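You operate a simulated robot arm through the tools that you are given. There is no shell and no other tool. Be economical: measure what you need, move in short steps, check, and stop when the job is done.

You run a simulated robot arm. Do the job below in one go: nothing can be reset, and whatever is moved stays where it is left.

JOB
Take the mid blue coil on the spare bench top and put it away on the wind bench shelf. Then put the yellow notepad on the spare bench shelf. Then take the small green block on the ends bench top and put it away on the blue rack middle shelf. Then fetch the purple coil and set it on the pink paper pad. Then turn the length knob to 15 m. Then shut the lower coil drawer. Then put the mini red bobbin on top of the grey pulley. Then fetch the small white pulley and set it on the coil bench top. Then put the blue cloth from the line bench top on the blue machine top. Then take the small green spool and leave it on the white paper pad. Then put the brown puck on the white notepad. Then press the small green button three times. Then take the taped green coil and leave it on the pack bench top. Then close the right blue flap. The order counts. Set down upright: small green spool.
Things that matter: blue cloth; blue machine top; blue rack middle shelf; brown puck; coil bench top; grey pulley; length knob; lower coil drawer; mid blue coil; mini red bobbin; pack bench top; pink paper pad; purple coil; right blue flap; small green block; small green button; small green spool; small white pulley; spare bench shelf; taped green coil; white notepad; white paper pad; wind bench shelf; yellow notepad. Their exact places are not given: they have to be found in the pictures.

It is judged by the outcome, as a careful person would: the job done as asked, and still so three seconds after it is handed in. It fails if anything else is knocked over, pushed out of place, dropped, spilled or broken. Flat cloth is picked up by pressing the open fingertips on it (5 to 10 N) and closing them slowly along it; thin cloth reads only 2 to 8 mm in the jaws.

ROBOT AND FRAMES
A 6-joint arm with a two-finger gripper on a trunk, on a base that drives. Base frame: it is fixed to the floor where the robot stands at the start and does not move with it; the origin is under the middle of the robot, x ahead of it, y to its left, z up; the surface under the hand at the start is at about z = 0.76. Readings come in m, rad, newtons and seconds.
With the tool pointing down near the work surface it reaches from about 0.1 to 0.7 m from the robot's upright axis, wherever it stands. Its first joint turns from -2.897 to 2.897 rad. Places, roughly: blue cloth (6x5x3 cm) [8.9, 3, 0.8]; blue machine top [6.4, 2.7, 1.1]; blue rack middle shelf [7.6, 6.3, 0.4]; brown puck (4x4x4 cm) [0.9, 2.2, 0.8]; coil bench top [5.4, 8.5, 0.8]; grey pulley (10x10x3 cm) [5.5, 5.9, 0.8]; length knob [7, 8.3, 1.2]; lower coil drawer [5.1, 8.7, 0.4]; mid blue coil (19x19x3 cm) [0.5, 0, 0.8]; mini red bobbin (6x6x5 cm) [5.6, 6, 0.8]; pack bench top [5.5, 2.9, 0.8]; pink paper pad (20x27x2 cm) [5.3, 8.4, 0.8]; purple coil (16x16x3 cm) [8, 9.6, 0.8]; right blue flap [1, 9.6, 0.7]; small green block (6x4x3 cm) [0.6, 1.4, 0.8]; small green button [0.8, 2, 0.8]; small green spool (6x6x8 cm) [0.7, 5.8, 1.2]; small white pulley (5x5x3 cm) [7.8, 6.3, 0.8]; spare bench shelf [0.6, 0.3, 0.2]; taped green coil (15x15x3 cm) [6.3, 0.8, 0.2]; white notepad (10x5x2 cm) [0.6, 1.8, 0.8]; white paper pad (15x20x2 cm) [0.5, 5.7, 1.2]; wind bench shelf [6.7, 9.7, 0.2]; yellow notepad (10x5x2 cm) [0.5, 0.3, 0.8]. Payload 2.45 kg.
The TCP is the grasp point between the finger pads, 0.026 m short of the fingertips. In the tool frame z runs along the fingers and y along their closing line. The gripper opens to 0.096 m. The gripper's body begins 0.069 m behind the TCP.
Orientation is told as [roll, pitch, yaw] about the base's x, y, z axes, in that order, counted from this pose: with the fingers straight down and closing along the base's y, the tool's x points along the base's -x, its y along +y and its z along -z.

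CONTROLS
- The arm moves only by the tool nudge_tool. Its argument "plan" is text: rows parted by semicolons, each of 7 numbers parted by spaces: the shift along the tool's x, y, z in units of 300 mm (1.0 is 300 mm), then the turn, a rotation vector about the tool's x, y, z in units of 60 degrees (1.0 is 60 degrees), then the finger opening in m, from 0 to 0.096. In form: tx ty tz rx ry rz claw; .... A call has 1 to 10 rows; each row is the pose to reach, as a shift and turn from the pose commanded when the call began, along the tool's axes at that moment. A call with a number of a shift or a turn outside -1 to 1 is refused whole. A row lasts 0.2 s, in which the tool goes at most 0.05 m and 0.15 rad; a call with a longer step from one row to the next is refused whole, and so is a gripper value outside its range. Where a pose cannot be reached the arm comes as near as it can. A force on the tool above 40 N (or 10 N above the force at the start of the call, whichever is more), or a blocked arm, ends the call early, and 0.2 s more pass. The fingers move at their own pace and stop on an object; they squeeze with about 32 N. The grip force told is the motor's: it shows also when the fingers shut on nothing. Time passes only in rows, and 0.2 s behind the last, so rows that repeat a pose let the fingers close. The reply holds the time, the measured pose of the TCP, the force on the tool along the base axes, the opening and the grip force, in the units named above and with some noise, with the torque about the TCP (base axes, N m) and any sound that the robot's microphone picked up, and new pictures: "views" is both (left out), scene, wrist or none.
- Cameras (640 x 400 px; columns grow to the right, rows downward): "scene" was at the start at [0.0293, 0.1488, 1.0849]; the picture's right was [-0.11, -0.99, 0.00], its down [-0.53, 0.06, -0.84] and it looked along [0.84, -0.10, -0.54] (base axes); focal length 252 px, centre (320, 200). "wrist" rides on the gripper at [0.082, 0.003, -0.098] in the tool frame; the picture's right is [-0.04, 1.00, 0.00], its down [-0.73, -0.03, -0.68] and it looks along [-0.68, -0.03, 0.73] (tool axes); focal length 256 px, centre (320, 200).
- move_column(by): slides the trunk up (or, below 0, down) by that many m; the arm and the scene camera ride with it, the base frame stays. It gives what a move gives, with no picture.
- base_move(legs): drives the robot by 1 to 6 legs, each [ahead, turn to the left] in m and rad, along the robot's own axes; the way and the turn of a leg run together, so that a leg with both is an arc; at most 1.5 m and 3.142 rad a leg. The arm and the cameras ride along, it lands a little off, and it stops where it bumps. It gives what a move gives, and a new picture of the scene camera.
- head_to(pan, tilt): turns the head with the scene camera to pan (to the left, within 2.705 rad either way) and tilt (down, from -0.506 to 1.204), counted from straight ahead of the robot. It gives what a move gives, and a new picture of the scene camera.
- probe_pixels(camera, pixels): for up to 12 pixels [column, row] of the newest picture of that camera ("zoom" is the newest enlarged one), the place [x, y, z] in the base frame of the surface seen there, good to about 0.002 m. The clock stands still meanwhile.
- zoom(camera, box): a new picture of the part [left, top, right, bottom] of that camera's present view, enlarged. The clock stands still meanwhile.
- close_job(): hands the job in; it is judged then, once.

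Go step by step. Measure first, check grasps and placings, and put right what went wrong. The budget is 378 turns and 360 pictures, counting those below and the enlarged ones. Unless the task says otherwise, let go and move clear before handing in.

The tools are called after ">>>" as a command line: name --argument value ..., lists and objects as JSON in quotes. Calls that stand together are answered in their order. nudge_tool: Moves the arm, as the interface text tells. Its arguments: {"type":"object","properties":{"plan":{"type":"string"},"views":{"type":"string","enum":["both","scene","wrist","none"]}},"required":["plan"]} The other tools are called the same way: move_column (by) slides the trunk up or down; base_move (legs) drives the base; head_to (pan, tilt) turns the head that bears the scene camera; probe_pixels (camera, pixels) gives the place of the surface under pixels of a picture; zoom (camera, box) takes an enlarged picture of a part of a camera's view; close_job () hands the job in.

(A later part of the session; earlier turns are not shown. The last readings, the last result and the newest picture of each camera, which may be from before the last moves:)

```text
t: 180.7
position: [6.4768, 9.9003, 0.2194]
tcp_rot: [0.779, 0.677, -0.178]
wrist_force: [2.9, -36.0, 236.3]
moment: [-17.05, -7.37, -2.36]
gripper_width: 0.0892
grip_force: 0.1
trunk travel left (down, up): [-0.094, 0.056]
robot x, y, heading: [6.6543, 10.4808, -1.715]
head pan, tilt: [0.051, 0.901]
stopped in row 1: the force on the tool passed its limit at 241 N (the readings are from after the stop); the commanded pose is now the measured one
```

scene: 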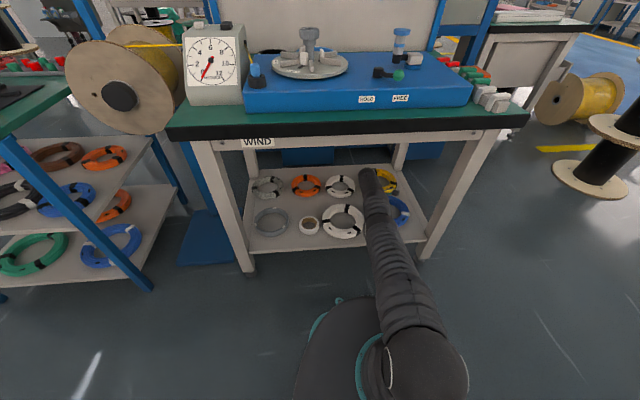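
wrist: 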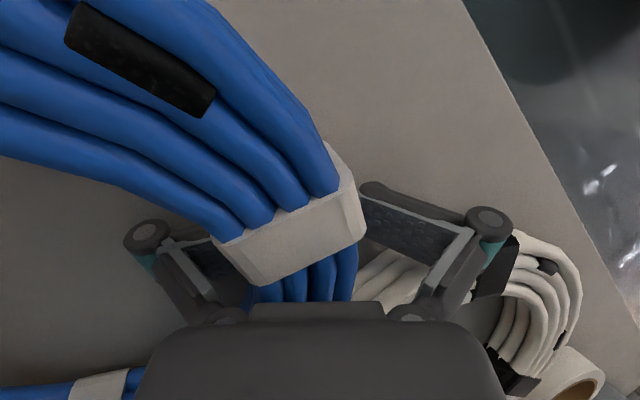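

>>> head_to --pan -0.4 --tilt 0.9

>>> head_to --pan 0.6 --tilt 0.9

>>> nudge_tool --plan "0.002 0.002 -0.002 0 0 0 0.09; 0.004 0.0035 -0.004 0 0 0 0.09; 0.006 0.005 -0.006 0 0 0 0.09; 0.008 0.007 -0.008 0 0 0 0.09" --views "none"

```text
t: 181.6
position: [6.4777, 9.9016, 0.2203]
tcp_rot: [0.791, 0.674, -0.168]
wrist_force: [0.5, -12.2, 236.5]
moment: [-17.45, -6.78, -0.22]
gripper_width: 0.0917
grip_force: 0.0
trunk travel left (down, up): [-0.094, 0.056]
robot x, y, heading: [6.6541, 10.4778, -1.7]
head pan, tilt: [-0.4, 0.901]
```

scene: 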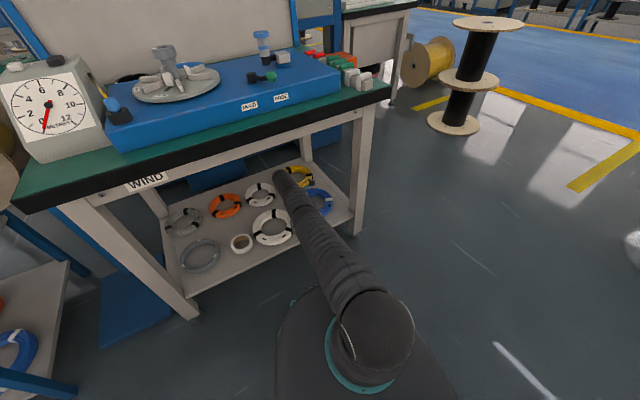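

```text
t: 182.8
position: [6.4758, 9.9014, 0.2204]
tcp_rot: [0.791, 0.673, -0.169]
wrist_force: [2.8, 4.6, 237.6]
moment: [-17.53, -6.83, 0.29]
gripper_width: 0.0916
grip_force: 0.0
trunk travel left (down, up): [-0.094, 0.056]
robot x, y, heading: [6.6524, 10.4772, -1.679]
head pan, tilt: [0.6, 0.901]
```

scene: 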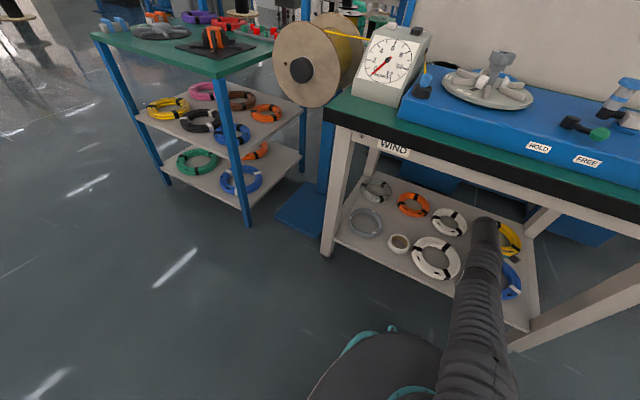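

```text
t: 183.2
position: [6.4748, 9.9002, 0.2198]
tcp_rot: [0.807, 0.674, -0.135]
wrist_force: [24.7, 21.1, 236.1]
moment: [-16.89, -5.74, 2.53]
gripper_width: 0.0905
grip_force: 0.0
trunk travel left (down, up): [-0.094, 0.056]
robot x, y, heading: [6.6527, 10.4657, -1.643]
head pan, tilt: [0.6, 0.901]
stopped in row 1: the arm was blocked; the commanded pose is now the measured one
```

Arm nudges get flagged as blocked, but trunk steps work once settled. Settling, then trunk steps.

>>> head_to --pan -0.2 --tilt 0.9

>>> move_column --by 0.004

>>> move_column --by 0.005

>>> move_column --by 0.005

>>> move_column --by 0.005

>>> move_column --by 0.005

```text
t: 184.3
position: [6.4751, 9.9005, 0.2212]
tcp_rot: [0.793, 0.679, -0.147]
wrist_force: [-0.6, -2.6, 241.5]
moment: [-17.36, -7.84, -0.51]
gripper_width: 0.0911
grip_force: 0.1
trunk travel left (down, up): [-0.094, 0.056]
robot x, y, heading: [6.6569, 10.4658, -1.651]
head pan, tilt: [-0.201, 0.901]
```

scene: 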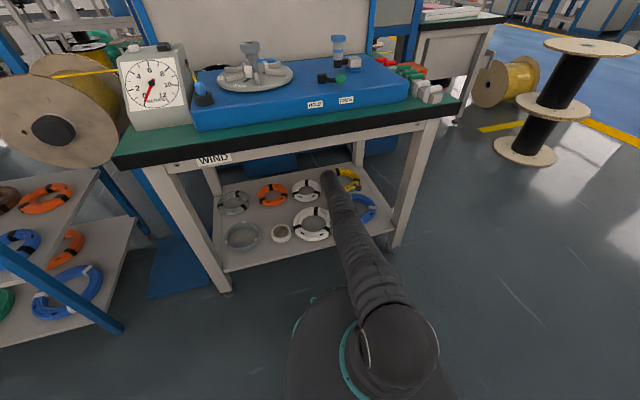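

```text
t: 184.8
position: [6.4761, 9.9024, 0.2208]
tcp_rot: [0.79, 0.68, -0.149]
wrist_force: [0.0, -0.8, 241.1]
moment: [-17.59, -8.11, 0.03]
gripper_width: 0.0916
grip_force: 0.2
trunk travel left (down, up): [-0.098, 0.052]
robot x, y, heading: [6.6624, 10.4657, -1.659]
head pan, tilt: [-0.201, 0.901]
```

```text
t: 185.4
position: [6.4757, 9.9019, 0.2203]
tcp_rot: [0.798, 0.68, -0.145]
wrist_force: [0.1, 0.4, 240.6]
moment: [-17.83, -8.1, -0.04]
gripper_width: 0.0915
grip_force: 0.0
trunk travel left (down, up): [-0.103, 0.047]
robot x, y, heading: [6.6606, 10.4646, -1.657]
head pan, tilt: [-0.201, 0.901]
```

```text
t: 185.9
position: [6.4751, 9.9009, 0.2217]
tcp_rot: [0.813, 0.679, -0.134]
wrist_force: [0.0, -0.4, 243.1]
moment: [-17.93, -8.03, 0.01]
gripper_width: 0.0919
grip_force: 0.1
trunk travel left (down, up): [-0.108, 0.042]
robot x, y, heading: [6.6579, 10.4677, -1.664]
head pan, tilt: [-0.201, 0.901]
```

```text
t: 186.5
position: [6.4727, 9.9058, 0.2251]
tcp_rot: [0.878, 0.681, -0.063]
wrist_force: [-10.1, -108.8, 226.0]
moment: [-17.46, -8.44, -3.2]
gripper_width: 0.0923
grip_force: 0.1
trunk travel left (down, up): [-0.114, 0.036]
robot x, y, heading: [6.6571, 10.4703, -1.655]
head pan, tilt: [-0.201, 0.901]
stopped: the force on the tool passed its limit at 256 N (the readings are from after the stop); the commanded pose is now the measured one
```

```text
t: 187.0
position: [6.4721, 9.8995, 0.2231]
tcp_rot: [0.897, 0.685, -0.076]
wrist_force: [16.5, 39.3, 477.0]
moment: [-36.01, -18.0, -0.45]
gripper_width: 0.0929
grip_force: 0.1
trunk travel left (down, up): [-0.119, 0.031]
robot x, y, heading: [6.6603, 10.4789, -1.667]
head pan, tilt: [-0.201, 0.901]
```

>>> head_to --pan 0 --tilt 0.9

>>> probe_pixels --camera "scene" --pixels '[[350, 305], [340, 320], [320, 340], [310, 380], [330, 390], [375, 200], [385, 240], [405, 300]]'

>>> zoom --camera "wrist" --box '[0, 0, 640, 400]'

```text
t: 187.8
position: [6.4722, 9.9143, 0.2264]
tcp_rot: [0.901, 0.678, -0.047]
wrist_force: [-37.7, -47.3, 221.2]
moment: [-16.95, -8.2, -2.89]
gripper_width: 0.0926
grip_force: 0.1
trunk travel left (down, up): [-0.119, 0.031]
robot x, y, heading: [6.6611, 10.4744, -1.659]
head pan, tilt: [0.0, 0.901]
```

scene: 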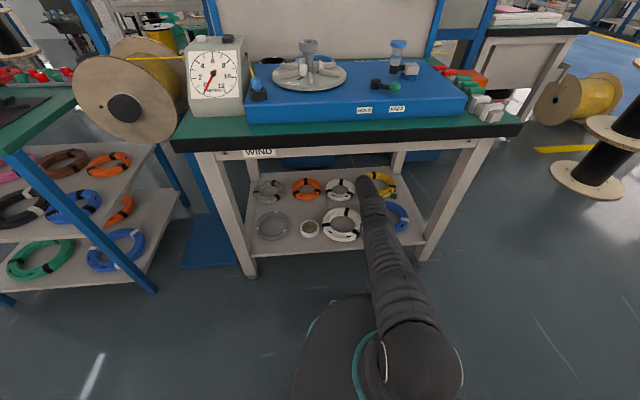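

```text
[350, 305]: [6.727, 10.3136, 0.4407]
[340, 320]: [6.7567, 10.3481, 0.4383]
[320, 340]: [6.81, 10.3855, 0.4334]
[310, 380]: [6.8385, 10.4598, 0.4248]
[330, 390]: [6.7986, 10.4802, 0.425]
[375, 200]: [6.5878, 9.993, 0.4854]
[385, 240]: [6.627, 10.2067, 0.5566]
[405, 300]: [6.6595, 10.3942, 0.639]
```

```text
1.00 times, centred on (320, 200) of wrist (not enlarged: the box is as wide or as high as the picture)
```

zoom: 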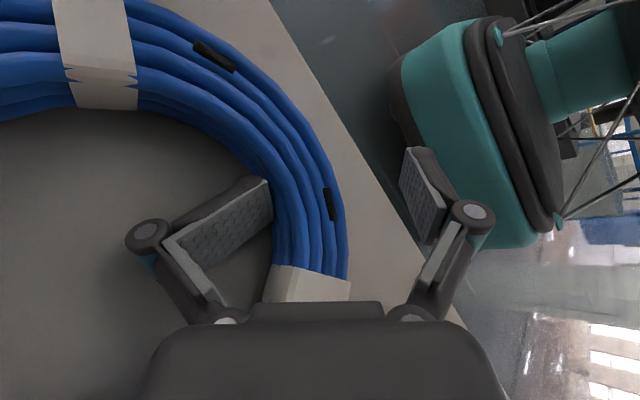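

The remaining tip is roughly 0.055 rad, so it's converging. More small trunk steps.

>>> move_column --by 0.004

>>> move_column --by 0.004

>>> move_column --by 0.004

>>> move_column --by 0.004

>>> move_column --by 0.004

>>> move_column --by 0.004

>>> move_column --by 0.004

```text
t: 188.3
position: [6.4737, 9.9146, 0.2267]
tcp_rot: [0.906, 0.682, -0.041]
wrist_force: [-39.8, -53.3, 211.5]
moment: [-16.26, -8.17, -2.41]
gripper_width: 0.0926
grip_force: 0.0
trunk travel left (down, up): [-0.123, 0.027]
robot x, y, heading: [6.6586, 10.4773, -1.665]
head pan, tilt: [0.0, 0.901]
```

```text
t: 188.8
position: [6.4745, 9.9152, 0.2272]
tcp_rot: [0.911, 0.68, -0.041]
wrist_force: [-38.1, -60.6, 200.1]
moment: [-15.68, -7.92, -2.48]
gripper_width: 0.0928
grip_force: 0.1
trunk travel left (down, up): [-0.127, 0.023]
robot x, y, heading: [6.6635, 10.4755, -1.66]
head pan, tilt: [0.0, 0.901]
```

```text
t: 189.3
position: [6.4758, 9.9155, 0.2281]
tcp_rot: [0.915, 0.677, -0.038]
wrist_force: [-35.3, -69.6, 185.7]
moment: [-15.27, -7.69, -2.83]
gripper_width: 0.0926
grip_force: 0.1
trunk travel left (down, up): [-0.131, 0.019]
robot x, y, heading: [6.6581, 10.4766, -1.66]
head pan, tilt: [0.0, 0.901]
```

```text
t: 189.9
position: [6.4759, 9.9153, 0.2276]
tcp_rot: [0.921, 0.677, -0.038]
wrist_force: [-30.9, -74.3, 176.2]
moment: [-14.83, -7.56, -2.91]
gripper_width: 0.093
grip_force: 0.2
trunk travel left (down, up): [-0.135, 0.015]
robot x, y, heading: [6.6578, 10.479, -1.66]
head pan, tilt: [0.0, 0.901]
```

```text
t: 190.4
position: [6.476, 9.917, 0.2288]
tcp_rot: [0.927, 0.676, -0.036]
wrist_force: [-26.9, -71.0, 171.3]
moment: [-14.61, -7.64, -2.58]
gripper_width: 0.0928
grip_force: 0.0
trunk travel left (down, up): [-0.139, 0.011]
robot x, y, heading: [6.6605, 10.4751, -1.659]
head pan, tilt: [0.0, 0.901]
```

```text
t: 190.9
position: [6.4761, 9.9176, 0.2284]
tcp_rot: [0.933, 0.676, -0.036]
wrist_force: [-24.1, -65.5, 168.7]
moment: [-14.47, -7.75, -2.33]
gripper_width: 0.0931
grip_force: 0.0
trunk travel left (down, up): [-0.143, 0.007]
robot x, y, heading: [6.6612, 10.4785, -1.657]
head pan, tilt: [0.0, 0.901]
```

```text
t: 191.5
position: [6.4768, 9.9178, 0.2298]
tcp_rot: [0.938, 0.676, -0.034]
wrist_force: [-23.1, -59.8, 164.3]
moment: [-14.32, -7.87, -2.16]
gripper_width: 0.0928
grip_force: 0.1
trunk travel left (down, up): [-0.147, 0.003]
robot x, y, heading: [6.6584, 10.4735, -1.661]
head pan, tilt: [0.0, 0.901]
```

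The force is dropping steadily (164 N). Now trying tiny arm-up steps in this settled state.

>>> nudge_tool --plan "0.003 0.003 -0.002 0 0 0 0.093; 0.006 0.006 -0.005 0 0 0 0.093; 0.012 0.012 -0.009 0 0 0 0.093; 0.018 0.018 -0.014 0 0 0 0.093; 0.024 0.024 -0.018 0 0 0 0.093" --views "scene"

```text
t: 192.0
position: [6.4776, 9.9317, 0.2304]
tcp_rot: [0.955, 0.684, -0.013]
wrist_force: [-28.7, -103.0, 220.2]
moment: [-17.65, -10.34, -5.12]
gripper_width: 0.0933
grip_force: 0.1
trunk travel left (down, up): [-0.147, 0.003]
robot x, y, heading: [6.6608, 10.4748, -1.658]
head pan, tilt: [0.0, 0.901]
stopped in row 2: the arm was blocked; the commanded pose is now the measured one
```

scene: 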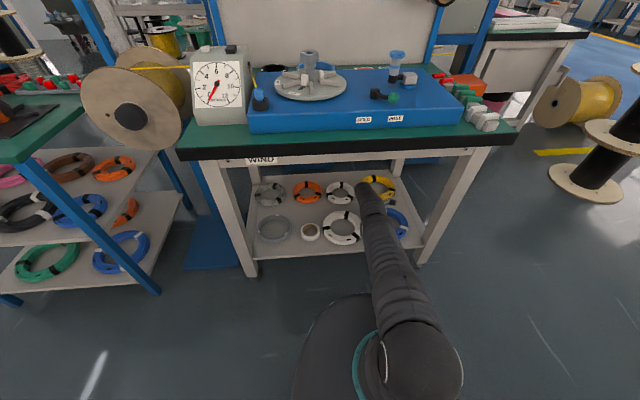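

>>> probe_pixels --camera "scene" --pixels '[[350, 300], [340, 320], [320, 340], [310, 380], [330, 390], [370, 195], [385, 240], [405, 300], [375, 210]]'

>>> zoom --camera "scene" --box '[300, 150, 460, 250]'

>>> zoom --camera "wrist" --box '[0, 0, 640, 400]'

```text
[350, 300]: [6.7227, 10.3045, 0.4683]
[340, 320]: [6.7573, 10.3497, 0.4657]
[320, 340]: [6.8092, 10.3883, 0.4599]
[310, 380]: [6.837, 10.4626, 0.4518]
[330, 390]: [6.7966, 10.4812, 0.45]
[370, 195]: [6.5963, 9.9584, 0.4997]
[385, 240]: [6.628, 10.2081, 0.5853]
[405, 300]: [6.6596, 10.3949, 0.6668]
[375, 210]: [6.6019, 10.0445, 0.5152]
```

```text
4.00 times, centred on (380, 200) of scene
```

zoom: 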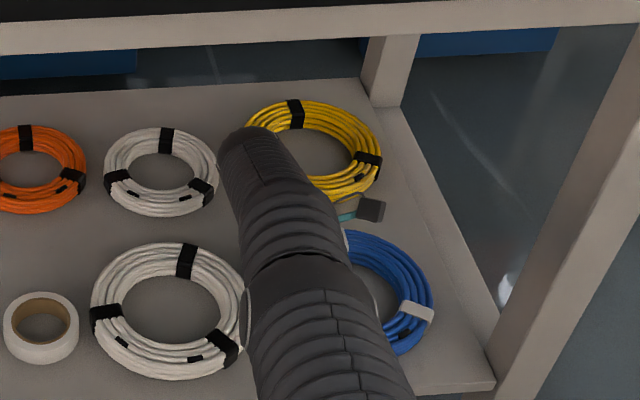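

```text
1.00 times, centred on (320, 200) of wrist (not enlarged: the box is as wide or as high as the picture)
```

zoom: 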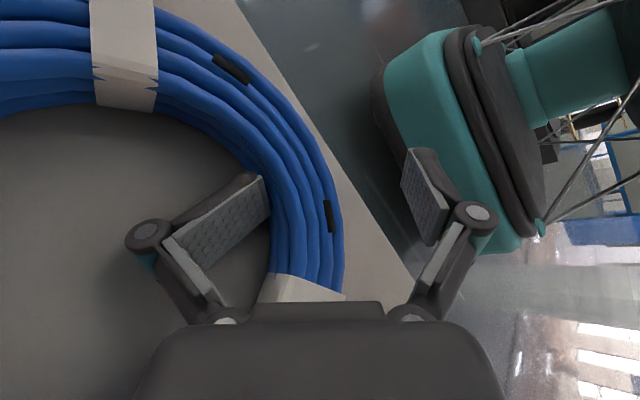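

The wrist is inside, at about z 0.31, with the tool pointing outward and down. Forcing it back only makes it buckle, so I'll rotate the tips up and out around the wrist to clear the coil.

>>> nudge_tool --plan "0.059 0.059 0 -0.0945 0.0944 0 0.093; 0.118 0.118 0 -0.189 0.189 0 0.093; 0.177 0.177 0 -0.283 0.283 0 0.093; 0.236 0.236 0 -0.378 0.378 0 0.093" --views "both"

```text
t: 192.4
position: [6.4612, 9.9347, 0.2411]
tcp_rot: [1.178, 0.63, 0.301]
wrist_force: [-9.9, -88.1, 226.4]
moment: [-17.82, -11.38, -4.13]
gripper_width: 0.0952
grip_force: 0.1
out of reach, approached as far as the arm can: row 1, 2
trunk travel left (down, up): [-0.147, 0.003]
robot x, y, heading: [6.6588, 10.4743, -1.655]
head pan, tilt: [0.0, 0.901]
stopped in row 2: the arm was blocked; the commanded pose is now the measured one
```

scene: 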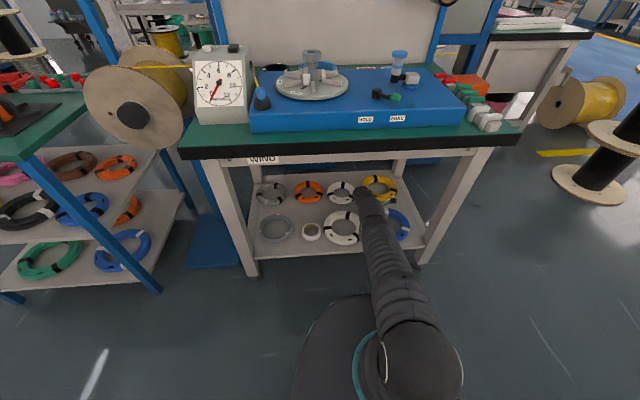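
wrist: 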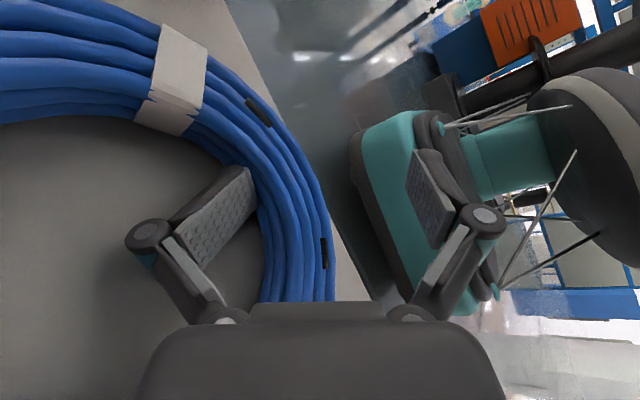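

>>> nudge_tool --plan "0.052 0.065 0 -0.105 0.083 0 0.093; 0.104 0.13 0 -0.21 0.166 0 0.093; 0.156 0.195 0 -0.315 0.249 0 0.093" --views "none"

>>> head_to --pan 0.0 --tilt 0.8

```text
t: 192.8
position: [6.4511, 9.9456, 0.254]
tcp_rot: [1.352, 0.599, 0.479]
wrist_force: [-8.4, -73.0, 231.9]
moment: [-19.97, -12.83, -1.23]
gripper_width: 0.0957
grip_force: 0.2
out of reach, approached as far as the arm can: row 1, 2
trunk travel left (down, up): [-0.147, 0.003]
robot x, y, heading: [6.6541, 10.4749, -1.65]
head pan, tilt: [0.0, 0.901]
stopped in row 2: the arm was blocked; the commanded pose is now the measured one
```

```text
t: 193.5
position: [6.4519, 9.9456, 0.2526]
tcp_rot: [1.353, 0.596, 0.475]
wrist_force: [-0.4, -80.2, 223.4]
moment: [-21.03, -15.04, -0.79]
gripper_width: 0.0958
grip_force: 0.5
trunk travel left (down, up): [-0.147, 0.003]
robot x, y, heading: [6.6615, 10.4742, -1.646]
head pan, tilt: [0.0, 0.799]
```

scene: 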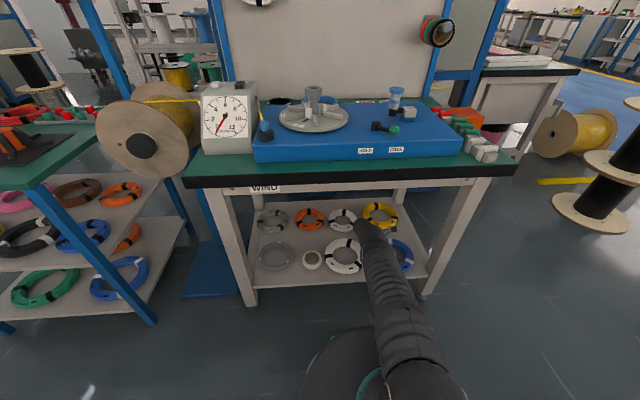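

>>> probe_pixels --camera "scene" --pixels '[[320, 60], [320, 150], [320, 187], [320, 210], [320, 230], [320, 270], [320, 310], [320, 345], [320, 390]]'

```text
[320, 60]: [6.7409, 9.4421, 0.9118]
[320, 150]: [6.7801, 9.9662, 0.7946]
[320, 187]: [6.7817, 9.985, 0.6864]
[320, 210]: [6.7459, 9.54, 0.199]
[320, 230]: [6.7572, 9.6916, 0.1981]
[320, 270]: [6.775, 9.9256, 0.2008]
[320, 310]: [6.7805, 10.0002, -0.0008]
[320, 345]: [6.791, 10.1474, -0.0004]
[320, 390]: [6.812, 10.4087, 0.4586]
```

The trunk steps only relieve the load while no stop resets the command, and each reset brings back the push-down. So I'll lower the trunk fully first, accepting the stops, and then raise it cleanly in one long run.

>>> move_column --by -0.02

>>> move_column --by -0.02

>>> move_column --by -0.02

>>> move_column --by -0.02

```text
t: 193.8
position: [6.4416, 9.9402, 0.255]
tcp_rot: [1.411, 0.572, 0.597]
wrist_force: [5.9, 0.0, 256.8]
moment: [-19.39, -16.94, 0.28]
gripper_width: 0.0949
grip_force: 0.4
trunk travel left (down, up): [-0.144, 0.006]
robot x, y, heading: [6.6541, 10.4663, -1.631]
head pan, tilt: [0.0, 0.799]
stopped: the force on the tool passed its limit at 253 N (the readings are from after the stop); the commanded pose is now the measured one
```

```text
t: 194.7
position: [6.4273, 9.9302, 0.2638]
tcp_rot: [1.501, 0.593, 0.754]
wrist_force: [16.3, -0.6, 250.2]
moment: [-18.75, -20.02, 1.8]
gripper_width: 0.0966
grip_force: 1.9
trunk travel left (down, up): [-0.126, 0.024]
robot x, y, heading: [6.6609, 10.4642, -1.58]
head pan, tilt: [0.0, 0.799]
stopped: the arm was blocked; the commanded pose is now the measured one
```

```text
t: 195.0
position: [6.4198, 9.9211, 0.2742]
tcp_rot: [1.608, 0.574, 0.89]
wrist_force: [11.9, 2.6, 246.5]
moment: [-17.24, -21.94, 1.48]
gripper_width: 0.0934
grip_force: 0.3
trunk travel left (down, up): [-0.125, 0.025]
robot x, y, heading: [6.6627, 10.4523, -1.565]
head pan, tilt: [0.0, 0.799]
stopped: the arm was blocked; the commanded pose is now the measured one
```

```text
t: 195.7
position: [6.4194, 9.9221, 0.272]
tcp_rot: [1.591, 0.598, 0.88]
wrist_force: [0.9, -0.2, 239.3]
moment: [-17.0, -20.58, 0.11]
gripper_width: 0.0933
grip_force: 0.4
trunk travel left (down, up): [-0.105, 0.045]
robot x, y, heading: [6.6636, 10.4531, -1.584]
head pan, tilt: [0.0, 0.799]
```

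>>> move_column --by -0.02

>>> move_column --by -0.02

>>> move_column --by -0.02

>>> zoom --camera "wrist" --box '[0, 0, 640, 400]'

>>> head_to --pan 0.0 --tilt 0.7

```text
t: 195.9
position: [6.4152, 9.9022, 0.2809]
tcp_rot: [1.678, 0.584, 1.016]
wrist_force: [3.2, -27.9, 180.9]
moment: [-13.54, -17.86, -2.33]
gripper_width: 0.093
grip_force: 0.0
trunk travel left (down, up): [-0.107, 0.043]
robot x, y, heading: [6.6624, 10.4807, -1.579]
head pan, tilt: [0.0, 0.799]
stopped: the force on the tool passed its limit at 298 N (the readings are from after the stop); the commanded pose is now the measured one
```

```text
t: 196.2
position: [6.4115, 9.8896, 0.2958]
tcp_rot: [1.777, 0.568, 1.107]
wrist_force: [0.4, -0.5, 0.4]
moment: [0.0, 0.0, 0.02]
gripper_width: 0.0929
grip_force: 0.0
trunk travel left (down, up): [-0.109, 0.041]
robot x, y, heading: [6.6674, 10.4809, -1.583]
head pan, tilt: [0.0, 0.799]
stopped: the force on the tool passed its limit at 223 N (the readings are from after the stop); the commanded pose is now the measured one
```

```text
t: 196.5
position: [6.4013, 9.8594, 0.3018]
tcp_rot: [1.877, 0.508, 1.202]
wrist_force: [67.4, 116.1, 187.8]
moment: [-0.4, -22.95, 14.96]
gripper_width: 0.0933
grip_force: 0.1
trunk travel left (down, up): [-0.107, 0.043]
robot x, y, heading: [6.6631, 10.4352, -1.615]
head pan, tilt: [0.0, 0.799]
stopped: the arm was blocked; the commanded pose is now the measured one
```

```text
1.00 times, centred on (320, 200) of wrist (not enlarged: the box is as wide or as high as the picture)
```

zoom: 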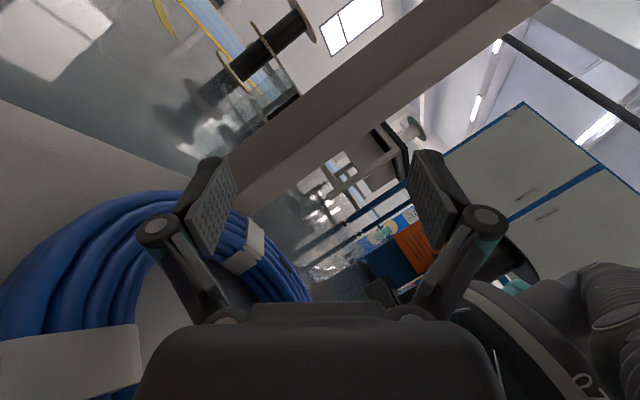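

```text
t: 197.2
position: [6.4061, 9.85, 0.3022]
tcp_rot: [1.902, 0.516, 1.219]
wrist_force: [3.1, -2.9, 234.7]
moment: [-11.65, -21.15, 0.25]
gripper_width: 0.0864
grip_force: 0.0
trunk travel left (down, up): [-0.107, 0.043]
robot x, y, heading: [6.6727, 10.4334, -1.679]
head pan, tilt: [0.0, 0.7]
```

scene: 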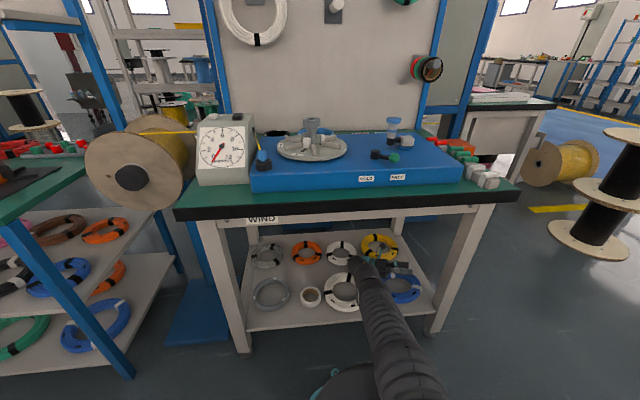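

>>> zoom --camera "scene" --box '[320, 220, 460, 320]'

>>> probe_pixels --camera "zoom" --pixels '[[390, 205], [450, 225], [370, 185], [430, 240], [460, 300], [420, 345], [320, 170], [250, 250], [400, 225], [180, 180]]'

```text
4.00 times, centred on (390, 270) of scene
```

zoom: 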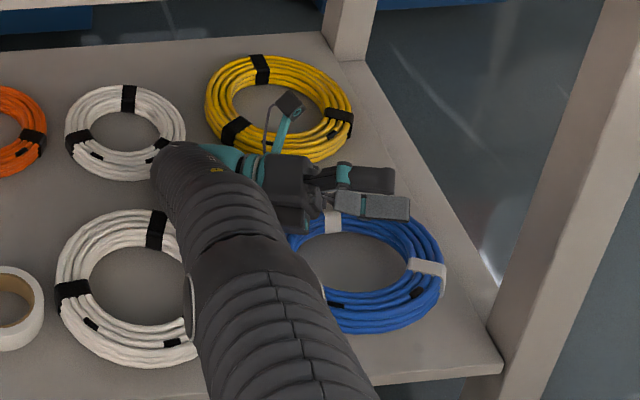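

```text
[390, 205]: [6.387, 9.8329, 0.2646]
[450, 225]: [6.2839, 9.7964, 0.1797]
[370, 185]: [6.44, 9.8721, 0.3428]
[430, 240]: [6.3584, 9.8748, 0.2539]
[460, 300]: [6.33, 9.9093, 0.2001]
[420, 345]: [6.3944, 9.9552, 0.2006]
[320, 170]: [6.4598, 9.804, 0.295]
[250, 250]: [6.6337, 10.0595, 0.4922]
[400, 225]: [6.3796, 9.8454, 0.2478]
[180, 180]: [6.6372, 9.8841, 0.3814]
```

The picture now shows the gripper lying horizontally above the coil with its fingers clear of the hole. I'll finish lowering the trunk, then do the long clean raise.

>>> move_column --by -0.03

>>> move_column --by -0.03

>>> move_column --by -0.03

>>> head_to --pan 0.0 --tilt 0.75

>>> zoom --camera "scene" --box '[320, 200, 460, 300]'

```text
t: 197.9
position: [6.4077, 9.8475, 0.3022]
tcp_rot: [1.905, 0.553, 1.224]
wrist_force: [-0.4, -0.1, 233.2]
moment: [-11.25, -19.67, 0.36]
gripper_width: 0.0827
grip_force: 0.0
trunk travel left (down, up): [-0.077, 0.073]
robot x, y, heading: [6.6715, 10.4247, -1.738]
head pan, tilt: [0.0, 0.7]
```

```text
t: 198.3
position: [6.4174, 9.823, 0.3153]
tcp_rot: [1.974, 0.511, 1.374]
wrist_force: [0.0, 0.2, -0.4]
moment: [0.02, 0.04, 0.06]
gripper_width: 0.093
grip_force: 0.0
trunk travel left (down, up): [-0.076, 0.074]
robot x, y, heading: [6.6677, 10.4147, -1.794]
head pan, tilt: [0.0, 0.7]
stopped: the arm was blocked; the commanded pose is now the measured one
```

```text
t: 199.0
position: [6.4179, 9.8289, 0.3102]
tcp_rot: [1.965, 0.547, 1.342]
wrist_force: [-0.1, 0.3, 0.2]
moment: [0.01, 0.0, 0.02]
gripper_width: 0.0931
grip_force: 0.0
trunk travel left (down, up): [-0.046, 0.104]
robot x, y, heading: [6.6787, 10.4136, -1.697]
head pan, tilt: [0.0, 0.7]
```

```text
t: 199.6
position: [6.4167, 9.8327, 0.311]
tcp_rot: [1.956, 0.543, 1.326]
wrist_force: [-0.1, -1.0, -0.1]
moment: [0.01, 0.02, -0.01]
gripper_width: 0.0931
grip_force: 0.1
trunk travel left (down, up): [-0.046, 0.104]
robot x, y, heading: [6.6896, 10.4105, -1.614]
head pan, tilt: [0.0, 0.75]
```

scene: 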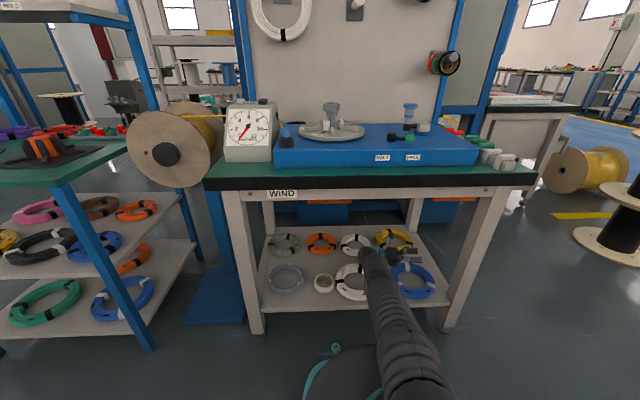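

```text
4.00 times, centred on (390, 250) of scene
```

zoom: 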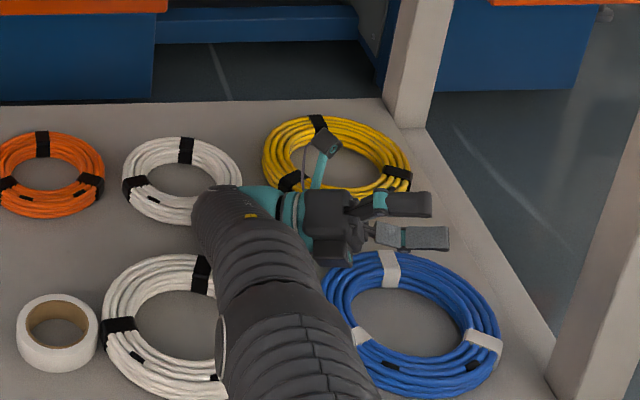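

The tool force is now zero and the coil lies fine on the shelf. Trying a slow world-up nudge.

>>> nudge_tool --plan "0.009 0.013 0.005 0 0 0 0.093; 0.017 0.026 0.011 0 0 0 0.093; 0.034 0.053 0.021 0 0 0 0.093; 0.051 0.079 0.032 0 0 0 0.093; 0.068 0.106 0.043 0 0 0 0.093; 0.086 0.132 0.054 0 0 0 0.093" --views "scene"

```text
t: 200.0
position: [6.3859, 9.8228, 0.3253]
tcp_rot: [2.033, 0.521, 1.386]
wrist_force: [0.8, 0.4, -0.7]
moment: [0.0, -0.06, 0.06]
gripper_width: 0.0929
grip_force: 0.0
out of reach, approached as far as the arm can: row 1
trunk travel left (down, up): [-0.046, 0.104]
robot x, y, heading: [6.6994, 10.434, -1.57]
head pan, tilt: [0.0, 0.75]
stopped in row 1: the arm was blocked; the commanded pose is now the measured one
```

scene: 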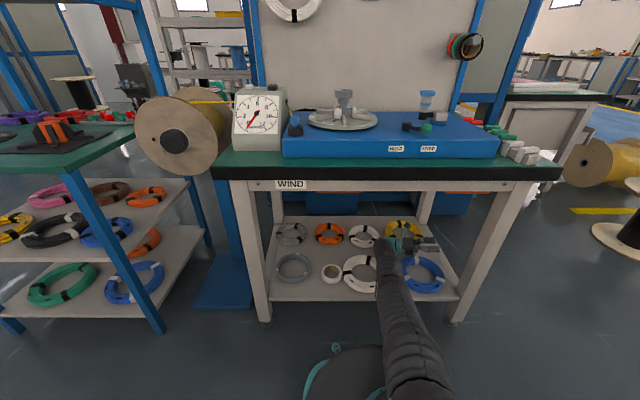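

>>> move_column --by 0.02

>>> move_column --by 0.02

>>> move_column --by 0.02

>>> move_column --by 0.02

>>> head_to --pan 0.0 --tilt 0.8

>>> probe_pixels --camera "scene" --pixels '[[320, 60], [320, 150], [320, 187], [320, 210], [320, 230], [320, 270], [320, 310], [320, 345], [320, 390]]'

```text
t: 200.3
position: [6.3872, 9.8187, 0.328]
tcp_rot: [2.054, 0.525, 1.404]
wrist_force: [-0.6, 0.4, 0.1]
moment: [0.01, -0.04, -0.02]
gripper_width: 0.0932
grip_force: 0.0
trunk travel left (down, up): [-0.05, 0.1]
robot x, y, heading: [6.6945, 10.4047, -1.598]
head pan, tilt: [0.0, 0.75]
stopped: the arm was blocked; the commanded pose is now the measured one
```

```text
t: 200.7
position: [6.3828, 9.7836, 0.3429]
tcp_rot: [2.134, 0.477, 1.536]
wrist_force: [-0.9, -0.6, 0.0]
moment: [-0.04, -0.04, -0.05]
gripper_width: 0.0932
grip_force: 0.0
trunk travel left (down, up): [-0.056, 0.094]
robot x, y, heading: [6.7005, 10.429, -1.615]
head pan, tilt: [0.0, 0.75]
stopped: the arm was blocked; the commanded pose is now the measured one
```

```text
t: 201.0
position: [6.3779, 9.7506, 0.3485]
tcp_rot: [2.161, 0.65, 1.491]
wrist_force: [-7.6, -1.4, -4.3]
moment: [0.12, 0.66, -0.49]
gripper_width: 0.0931
grip_force: 0.0
trunk travel left (down, up): [-0.06, 0.09]
robot x, y, heading: [6.697, 10.4409, -1.623]
head pan, tilt: [0.0, 0.75]
stopped: the arm was blocked; the commanded pose is now the measured one
```

```text
t: 201.3
position: [6.3854, 9.7704, 0.3413]
tcp_rot: [2.168, 0.602, 1.531]
wrist_force: [-1.2, -0.6, -0.3]
moment: [-0.04, 0.02, 0.0]
gripper_width: 0.093
grip_force: 0.0
trunk travel left (down, up): [-0.063, 0.087]
robot x, y, heading: [6.6988, 10.4365, -1.632]
head pan, tilt: [0.0, 0.75]
stopped: the arm was blocked; the commanded pose is now the measured one
```

```text
t: 201.9
position: [6.3855, 9.7714, 0.3406]
tcp_rot: [2.168, 0.603, 1.532]
wrist_force: [-0.4, 0.6, 0.2]
moment: [0.01, -0.03, 0.03]
gripper_width: 0.0929
grip_force: 0.1
trunk travel left (down, up): [-0.063, 0.087]
robot x, y, heading: [6.6951, 10.4387, -1.634]
head pan, tilt: [0.0, 0.799]
```

scene: 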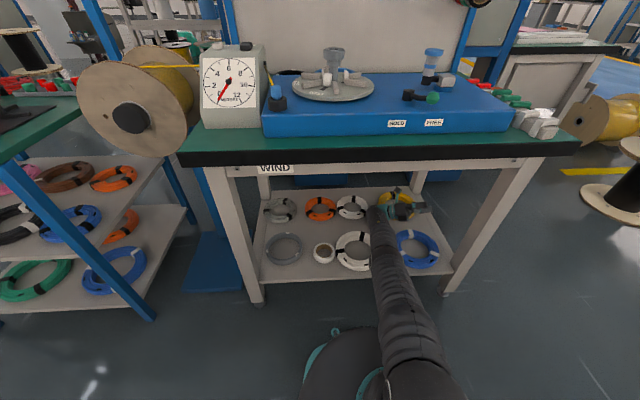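

```text
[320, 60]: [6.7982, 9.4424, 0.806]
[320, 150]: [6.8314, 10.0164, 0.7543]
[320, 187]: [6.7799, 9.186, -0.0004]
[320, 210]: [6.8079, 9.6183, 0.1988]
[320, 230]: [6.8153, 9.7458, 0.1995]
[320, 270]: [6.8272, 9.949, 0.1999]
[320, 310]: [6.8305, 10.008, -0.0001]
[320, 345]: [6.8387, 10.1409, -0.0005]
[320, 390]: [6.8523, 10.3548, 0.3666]
```

>>> zoom --camera "scene" --box '[330, 170, 470, 290]'

>>> probe_pixels --camera "scene" --pixels '[[375, 207], [380, 225], [385, 250], [390, 280], [395, 310], [400, 340], [395, 205], [405, 212], [420, 208], [388, 200], [365, 210], [410, 370]]'

>>> zoom --camera "wrist" --box '[0, 0, 640, 400]'

```text
3.33 times, centred on (400, 230) of scene
```

zoom: 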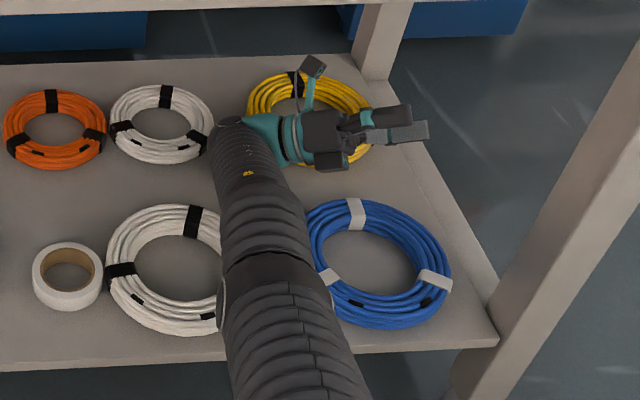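

```text
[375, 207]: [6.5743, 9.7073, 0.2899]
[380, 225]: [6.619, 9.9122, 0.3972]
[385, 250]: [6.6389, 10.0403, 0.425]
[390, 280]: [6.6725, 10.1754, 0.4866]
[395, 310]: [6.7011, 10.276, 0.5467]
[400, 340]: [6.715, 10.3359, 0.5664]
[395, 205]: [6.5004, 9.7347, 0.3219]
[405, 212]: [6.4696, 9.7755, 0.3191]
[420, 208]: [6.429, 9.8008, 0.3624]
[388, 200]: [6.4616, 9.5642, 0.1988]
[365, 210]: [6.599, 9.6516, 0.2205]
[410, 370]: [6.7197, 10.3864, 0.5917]
```

```text
1.00 times, centred on (320, 200) of wrist (not enlarged: the box is as wide or as high as the picture)
```

zoom: 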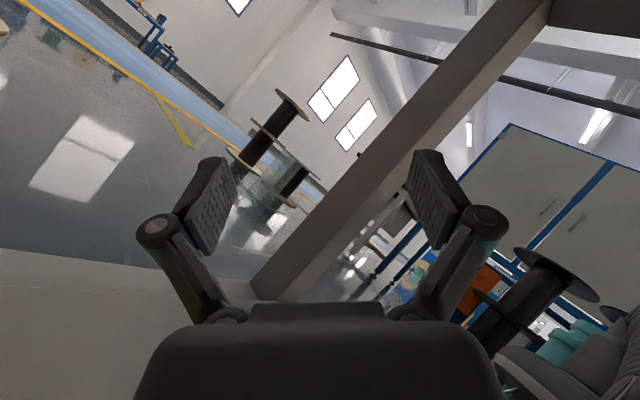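

The blue coil is placed and the gripper is off it. The wrist end now rests on the shelf between coils. Settled, so clean small trunk rises again.

>>> move_column --by 0.003

>>> move_column --by 0.004

>>> move_column --by 0.004

>>> move_column --by 0.004

>>> move_column --by 0.004

>>> move_column --by 0.004

>>> move_column --by 0.004

>>> move_column --by 0.004

```text
t: 202.5
position: [6.3846, 9.7708, 0.3423]
tcp_rot: [2.164, 0.599, 1.532]
wrist_force: [0.3, -0.2, 1.2]
moment: [0.02, -0.03, 0.0]
gripper_width: 0.0931
grip_force: 0.0
trunk travel left (down, up): [-0.066, 0.084]
robot x, y, heading: [6.6989, 10.4381, -1.63]
head pan, tilt: [0.0, 0.799]
```

```text
t: 203.0
position: [6.3856, 9.769, 0.3423]
tcp_rot: [2.168, 0.594, 1.533]
wrist_force: [0.3, 0.0, 0.2]
moment: [0.0, 0.0, 0.01]
gripper_width: 0.0931
grip_force: 0.1
trunk travel left (down, up): [-0.07, 0.08]
robot x, y, heading: [6.6985, 10.4402, -1.626]
head pan, tilt: [0.0, 0.799]
```

```text
t: 203.5
position: [6.3856, 9.7693, 0.3423]
tcp_rot: [2.164, 0.588, 1.534]
wrist_force: [0.5, 0.1, 0.1]
moment: [0.01, -0.01, 0.03]
gripper_width: 0.093
grip_force: 0.0
trunk travel left (down, up): [-0.074, 0.076]
robot x, y, heading: [6.6985, 10.4389, -1.629]
head pan, tilt: [0.0, 0.799]
```

```text
t: 204.1
position: [6.3844, 9.7684, 0.3421]
tcp_rot: [2.164, 0.581, 1.53]
wrist_force: [0.6, 0.1, -1.0]
moment: [-0.02, -0.02, 0.01]
gripper_width: 0.093
grip_force: 0.0
trunk travel left (down, up): [-0.078, 0.072]
robot x, y, heading: [6.6977, 10.4387, -1.626]
head pan, tilt: [0.0, 0.799]
```

```text
t: 204.6
position: [6.385, 9.7687, 0.3425]
tcp_rot: [2.162, 0.576, 1.53]
wrist_force: [0.2, 0.2, -0.5]
moment: [0.01, -0.01, 0.01]
gripper_width: 0.0932
grip_force: 0.1
trunk travel left (down, up): [-0.082, 0.068]
robot x, y, heading: [6.6946, 10.4366, -1.632]
head pan, tilt: [0.0, 0.799]
```

```text
t: 205.1
position: [6.3842, 9.7682, 0.3422]
tcp_rot: [2.162, 0.57, 1.532]
wrist_force: [-0.5, -0.6, -0.4]
moment: [0.0, 0.01, -0.03]
gripper_width: 0.0932
grip_force: 0.0
trunk travel left (down, up): [-0.086, 0.064]
robot x, y, heading: [6.6986, 10.4374, -1.632]
head pan, tilt: [0.0, 0.799]
```

```text
t: 205.7
position: [6.3848, 9.7666, 0.3428]
tcp_rot: [2.163, 0.567, 1.529]
wrist_force: [0.8, -0.2, 0.2]
moment: [-0.01, 0.0, -0.02]
gripper_width: 0.0928
grip_force: 0.0
trunk travel left (down, up): [-0.09, 0.06]
robot x, y, heading: [6.6963, 10.443, -1.625]
head pan, tilt: [0.0, 0.799]
```

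```text
t: 206.2
position: [6.3853, 9.7667, 0.3433]
tcp_rot: [2.16, 0.561, 1.529]
wrist_force: [-0.1, 0.1, -0.1]
moment: [-0.01, 0.02, -0.02]
gripper_width: 0.0928
grip_force: 0.1
trunk travel left (down, up): [-0.094, 0.056]
robot x, y, heading: [6.6974, 10.4362, -1.626]
head pan, tilt: [0.0, 0.799]
```

The robot's tip is now falling steadily with the trunk rise. Continuing.

>>> move_column --by 0.006

>>> move_column --by 0.006

>>> move_column --by 0.006

>>> move_column --by 0.006

>>> move_column --by 0.006

>>> move_column --by 0.006

>>> move_column --by 0.006

>>> move_column --by 0.006

>>> move_column --by 0.006

>>> head_to --pan 0.0 --tilt 0.85

```text
t: 206.7
position: [6.3845, 9.7635, 0.3432]
tcp_rot: [2.157, 0.551, 1.527]
wrist_force: [0.1, 0.4, -0.5]
moment: [0.01, -0.01, 0.04]
gripper_width: 0.0929
grip_force: 0.2
trunk travel left (down, up): [-0.1, 0.05]
robot x, y, heading: [6.6975, 10.4408, -1.627]
head pan, tilt: [0.0, 0.799]
```

```text
t: 207.3
position: [6.3829, 9.7626, 0.3431]
tcp_rot: [2.157, 0.542, 1.527]
wrist_force: [0.7, 0.4, 0.1]
moment: [-0.02, 0.01, 0.01]
gripper_width: 0.0931
grip_force: 0.1
trunk travel left (down, up): [-0.106, 0.044]
robot x, y, heading: [6.6997, 10.44, -1.629]
head pan, tilt: [0.0, 0.799]
```

```text
t: 207.8
position: [6.3834, 9.7621, 0.3452]
tcp_rot: [2.155, 0.536, 1.526]
wrist_force: [0.4, -0.2, -0.6]
moment: [-0.02, 0.03, 0.0]
gripper_width: 0.0928
grip_force: 0.1
trunk travel left (down, up): [-0.112, 0.038]
robot x, y, heading: [6.6993, 10.4395, -1.62]
head pan, tilt: [0.0, 0.799]
```

```text
t: 208.4
position: [6.3834, 9.7575, 0.3442]
tcp_rot: [2.159, 0.53, 1.524]
wrist_force: [0.0, -0.2, 0.2]
moment: [0.0, 0.05, 0.0]
gripper_width: 0.093
grip_force: 0.0
trunk travel left (down, up): [-0.118, 0.032]
robot x, y, heading: [6.7027, 10.4364, -1.625]
head pan, tilt: [0.0, 0.799]
```

```text
t: 208.9
position: [6.3815, 9.7493, 0.3445]
tcp_rot: [2.157, 0.528, 1.523]
wrist_force: [-0.2, 0.6, -0.6]
moment: [0.04, 0.04, -0.02]
gripper_width: 0.093
grip_force: 0.0
trunk travel left (down, up): [-0.124, 0.026]
robot x, y, heading: [6.7002, 10.4403, -1.626]
head pan, tilt: [0.0, 0.799]
```

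```text
t: 209.5
position: [6.3801, 9.7434, 0.3442]
tcp_rot: [2.157, 0.525, 1.523]
wrist_force: [-0.7, -0.1, -0.1]
moment: [-0.01, 0.0, 0.0]
gripper_width: 0.0931
grip_force: 0.2
trunk travel left (down, up): [-0.13, 0.02]
robot x, y, heading: [6.7009, 10.4403, -1.628]
head pan, tilt: [0.0, 0.799]
```

```text
t: 210.0
position: [6.3803, 9.7434, 0.3441]
tcp_rot: [2.156, 0.517, 1.52]
wrist_force: [-0.3, -0.1, 0.7]
moment: [-0.02, 0.0, -0.02]
gripper_width: 0.0932
grip_force: 0.1
trunk travel left (down, up): [-0.136, 0.014]
robot x, y, heading: [6.7, 10.4401, -1.629]
head pan, tilt: [0.0, 0.799]
```

```text
t: 210.6
position: [6.3795, 9.7428, 0.3539]
tcp_rot: [2.157, 0.523, 1.523]
wrist_force: [0.3, -0.9, 0.5]
moment: [0.02, 0.06, 0.04]
gripper_width: 0.0929
grip_force: 0.2
trunk travel left (down, up): [-0.142, 0.008]
robot x, y, heading: [6.7002, 10.4394, -1.627]
head pan, tilt: [0.0, 0.799]
```

```text
t: 211.1
position: [6.3809, 9.7424, 0.3592]
tcp_rot: [2.157, 0.522, 1.523]
wrist_force: [0.4, 0.2, -0.3]
moment: [0.01, 0.01, 0.02]
gripper_width: 0.093
grip_force: 0.0
trunk travel left (down, up): [-0.148, 0.002]
robot x, y, heading: [6.697, 10.4421, -1.63]
head pan, tilt: [0.0, 0.799]
```

```text
t: 211.8
position: [6.3807, 9.743, 0.361]
tcp_rot: [2.159, 0.522, 1.521]
wrist_force: [0.4, -0.1, -0.3]
moment: [-0.01, -0.02, 0.0]
gripper_width: 0.0931
grip_force: 0.0
trunk travel left (down, up): [-0.148, 0.002]
robot x, y, heading: [6.6991, 10.4408, -1.626]
head pan, tilt: [0.0, 0.85]
```

scene: 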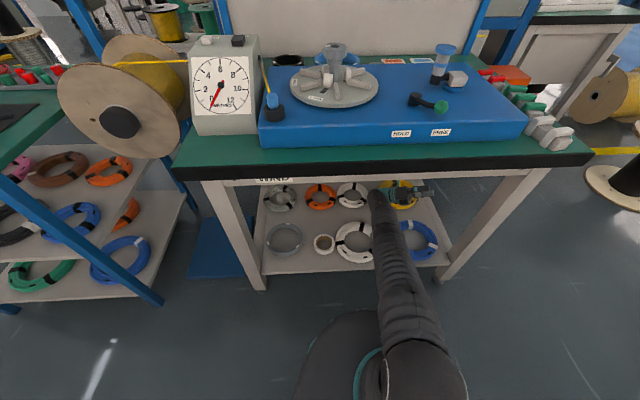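

The robot has landed: TCP z now rises with the trunk and nothing is loaded. I'll lift the tool 4 cm to clear the white coil before backing out.

>>> nudge_tool --plan "0.017 0.024 0.016 0 0 0 0.093; 0.033 0.048 0.032 0 0 0 0.093; 0.05 0.072 0.048 0 0 0 0.093; 0.066 0.096 0.064 0 0 0 0.093; 0.066 0.096 0.064 0 0 0 0.093" --views "scene"

```text
t: 212.2
position: [6.3798, 9.7413, 0.3716]
tcp_rot: [2.158, 0.534, 1.521]
wrist_force: [-0.2, 0.0, 0.2]
moment: [0.01, 0.01, -0.02]
gripper_width: 0.0929
grip_force: 0.0
out of reach, approached as far as the arm can: row 2
trunk travel left (down, up): [-0.148, 0.002]
robot x, y, heading: [6.7006, 10.434, -1.628]
head pan, tilt: [0.0, 0.85]
stopped in row 2: the arm was blocked; the commanded pose is now the measured one
```

scene: 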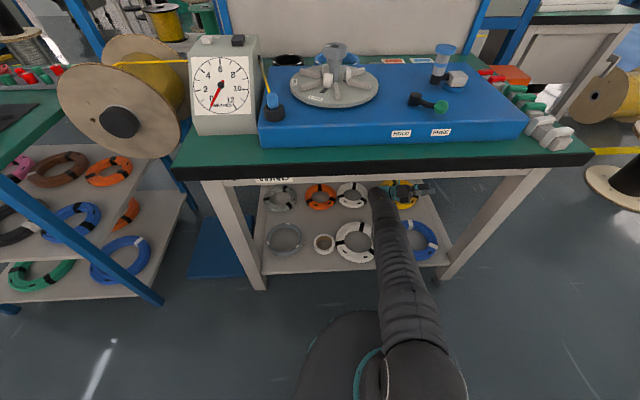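

Blocked by the wrist's fold limit, so I'll lift and let the tool rotate along with the forearm.

>>> nudge_tool --plan "0.017 0.024 0.016 0.002 -0.022 0.031 0.093; 0.033 0.048 0.032 0.004 -0.044 0.062 0.093; 0.05 0.072 0.048 0.006 -0.066 0.094 0.093; 0.066 0.096 0.064 0.008 -0.088 0.125 0.093; 0.083 0.12 0.08 0.01 -0.11 0.157 0.093" --views "both"

```text
t: 213.4
position: [6.374, 9.736, 0.4174]
tcp_rot: [2.144, 0.734, 1.512]
wrist_force: [0.4, -0.3, 0.9]
moment: [0.01, 0.05, -0.01]
gripper_width: 0.093
grip_force: 0.1
out of reach, approached as far as the arm can: row 3, 4, 5
trunk travel left (down, up): [-0.148, 0.002]
robot x, y, heading: [6.7025, 10.4422, -1.632]
head pan, tilt: [0.0, 0.85]
```

scene: 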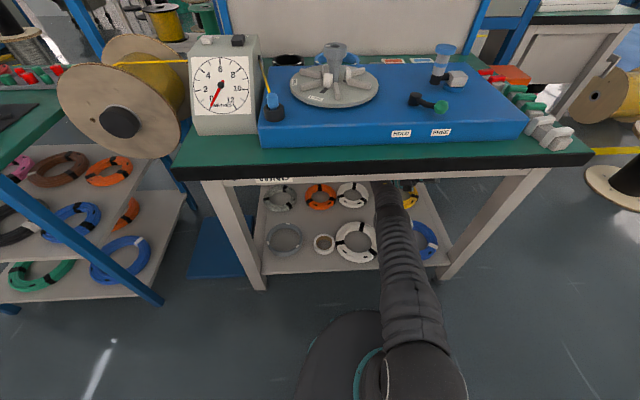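
wrist: 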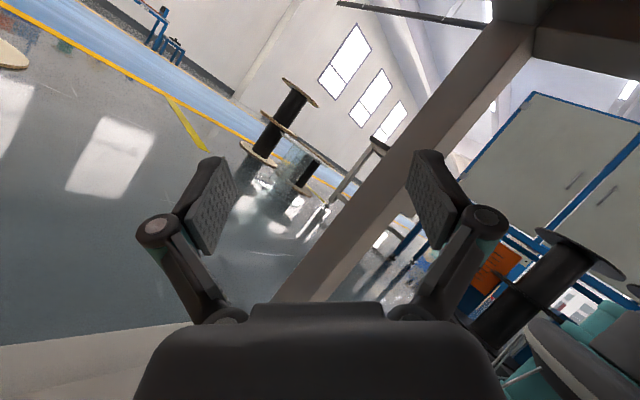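

>>> probe_pixels --camera "scene" --pixels '[[380, 185], [385, 195], [392, 225], [395, 250], [403, 290], [410, 320], [385, 178], [410, 195], [400, 183]]'

>>> zoom --camera "scene" --box '[320, 160, 460, 280]'

```text
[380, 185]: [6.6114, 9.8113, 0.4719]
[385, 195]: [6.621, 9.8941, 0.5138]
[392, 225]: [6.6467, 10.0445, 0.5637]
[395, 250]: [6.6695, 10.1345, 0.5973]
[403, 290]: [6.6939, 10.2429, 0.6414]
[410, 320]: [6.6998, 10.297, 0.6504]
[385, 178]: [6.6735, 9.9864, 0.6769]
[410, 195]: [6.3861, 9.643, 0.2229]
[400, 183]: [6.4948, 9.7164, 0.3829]
```

```text
3.33 times, centred on (390, 220) of scene
```

zoom: 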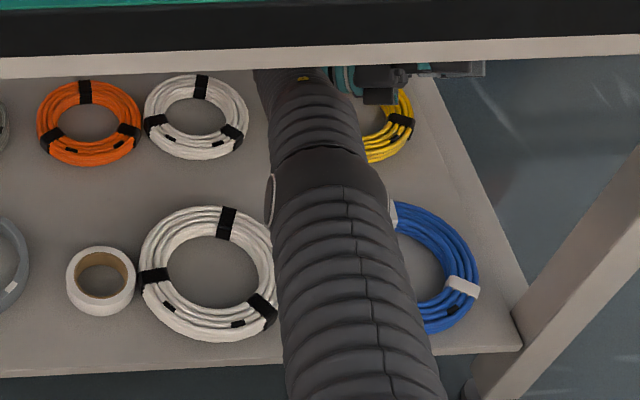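

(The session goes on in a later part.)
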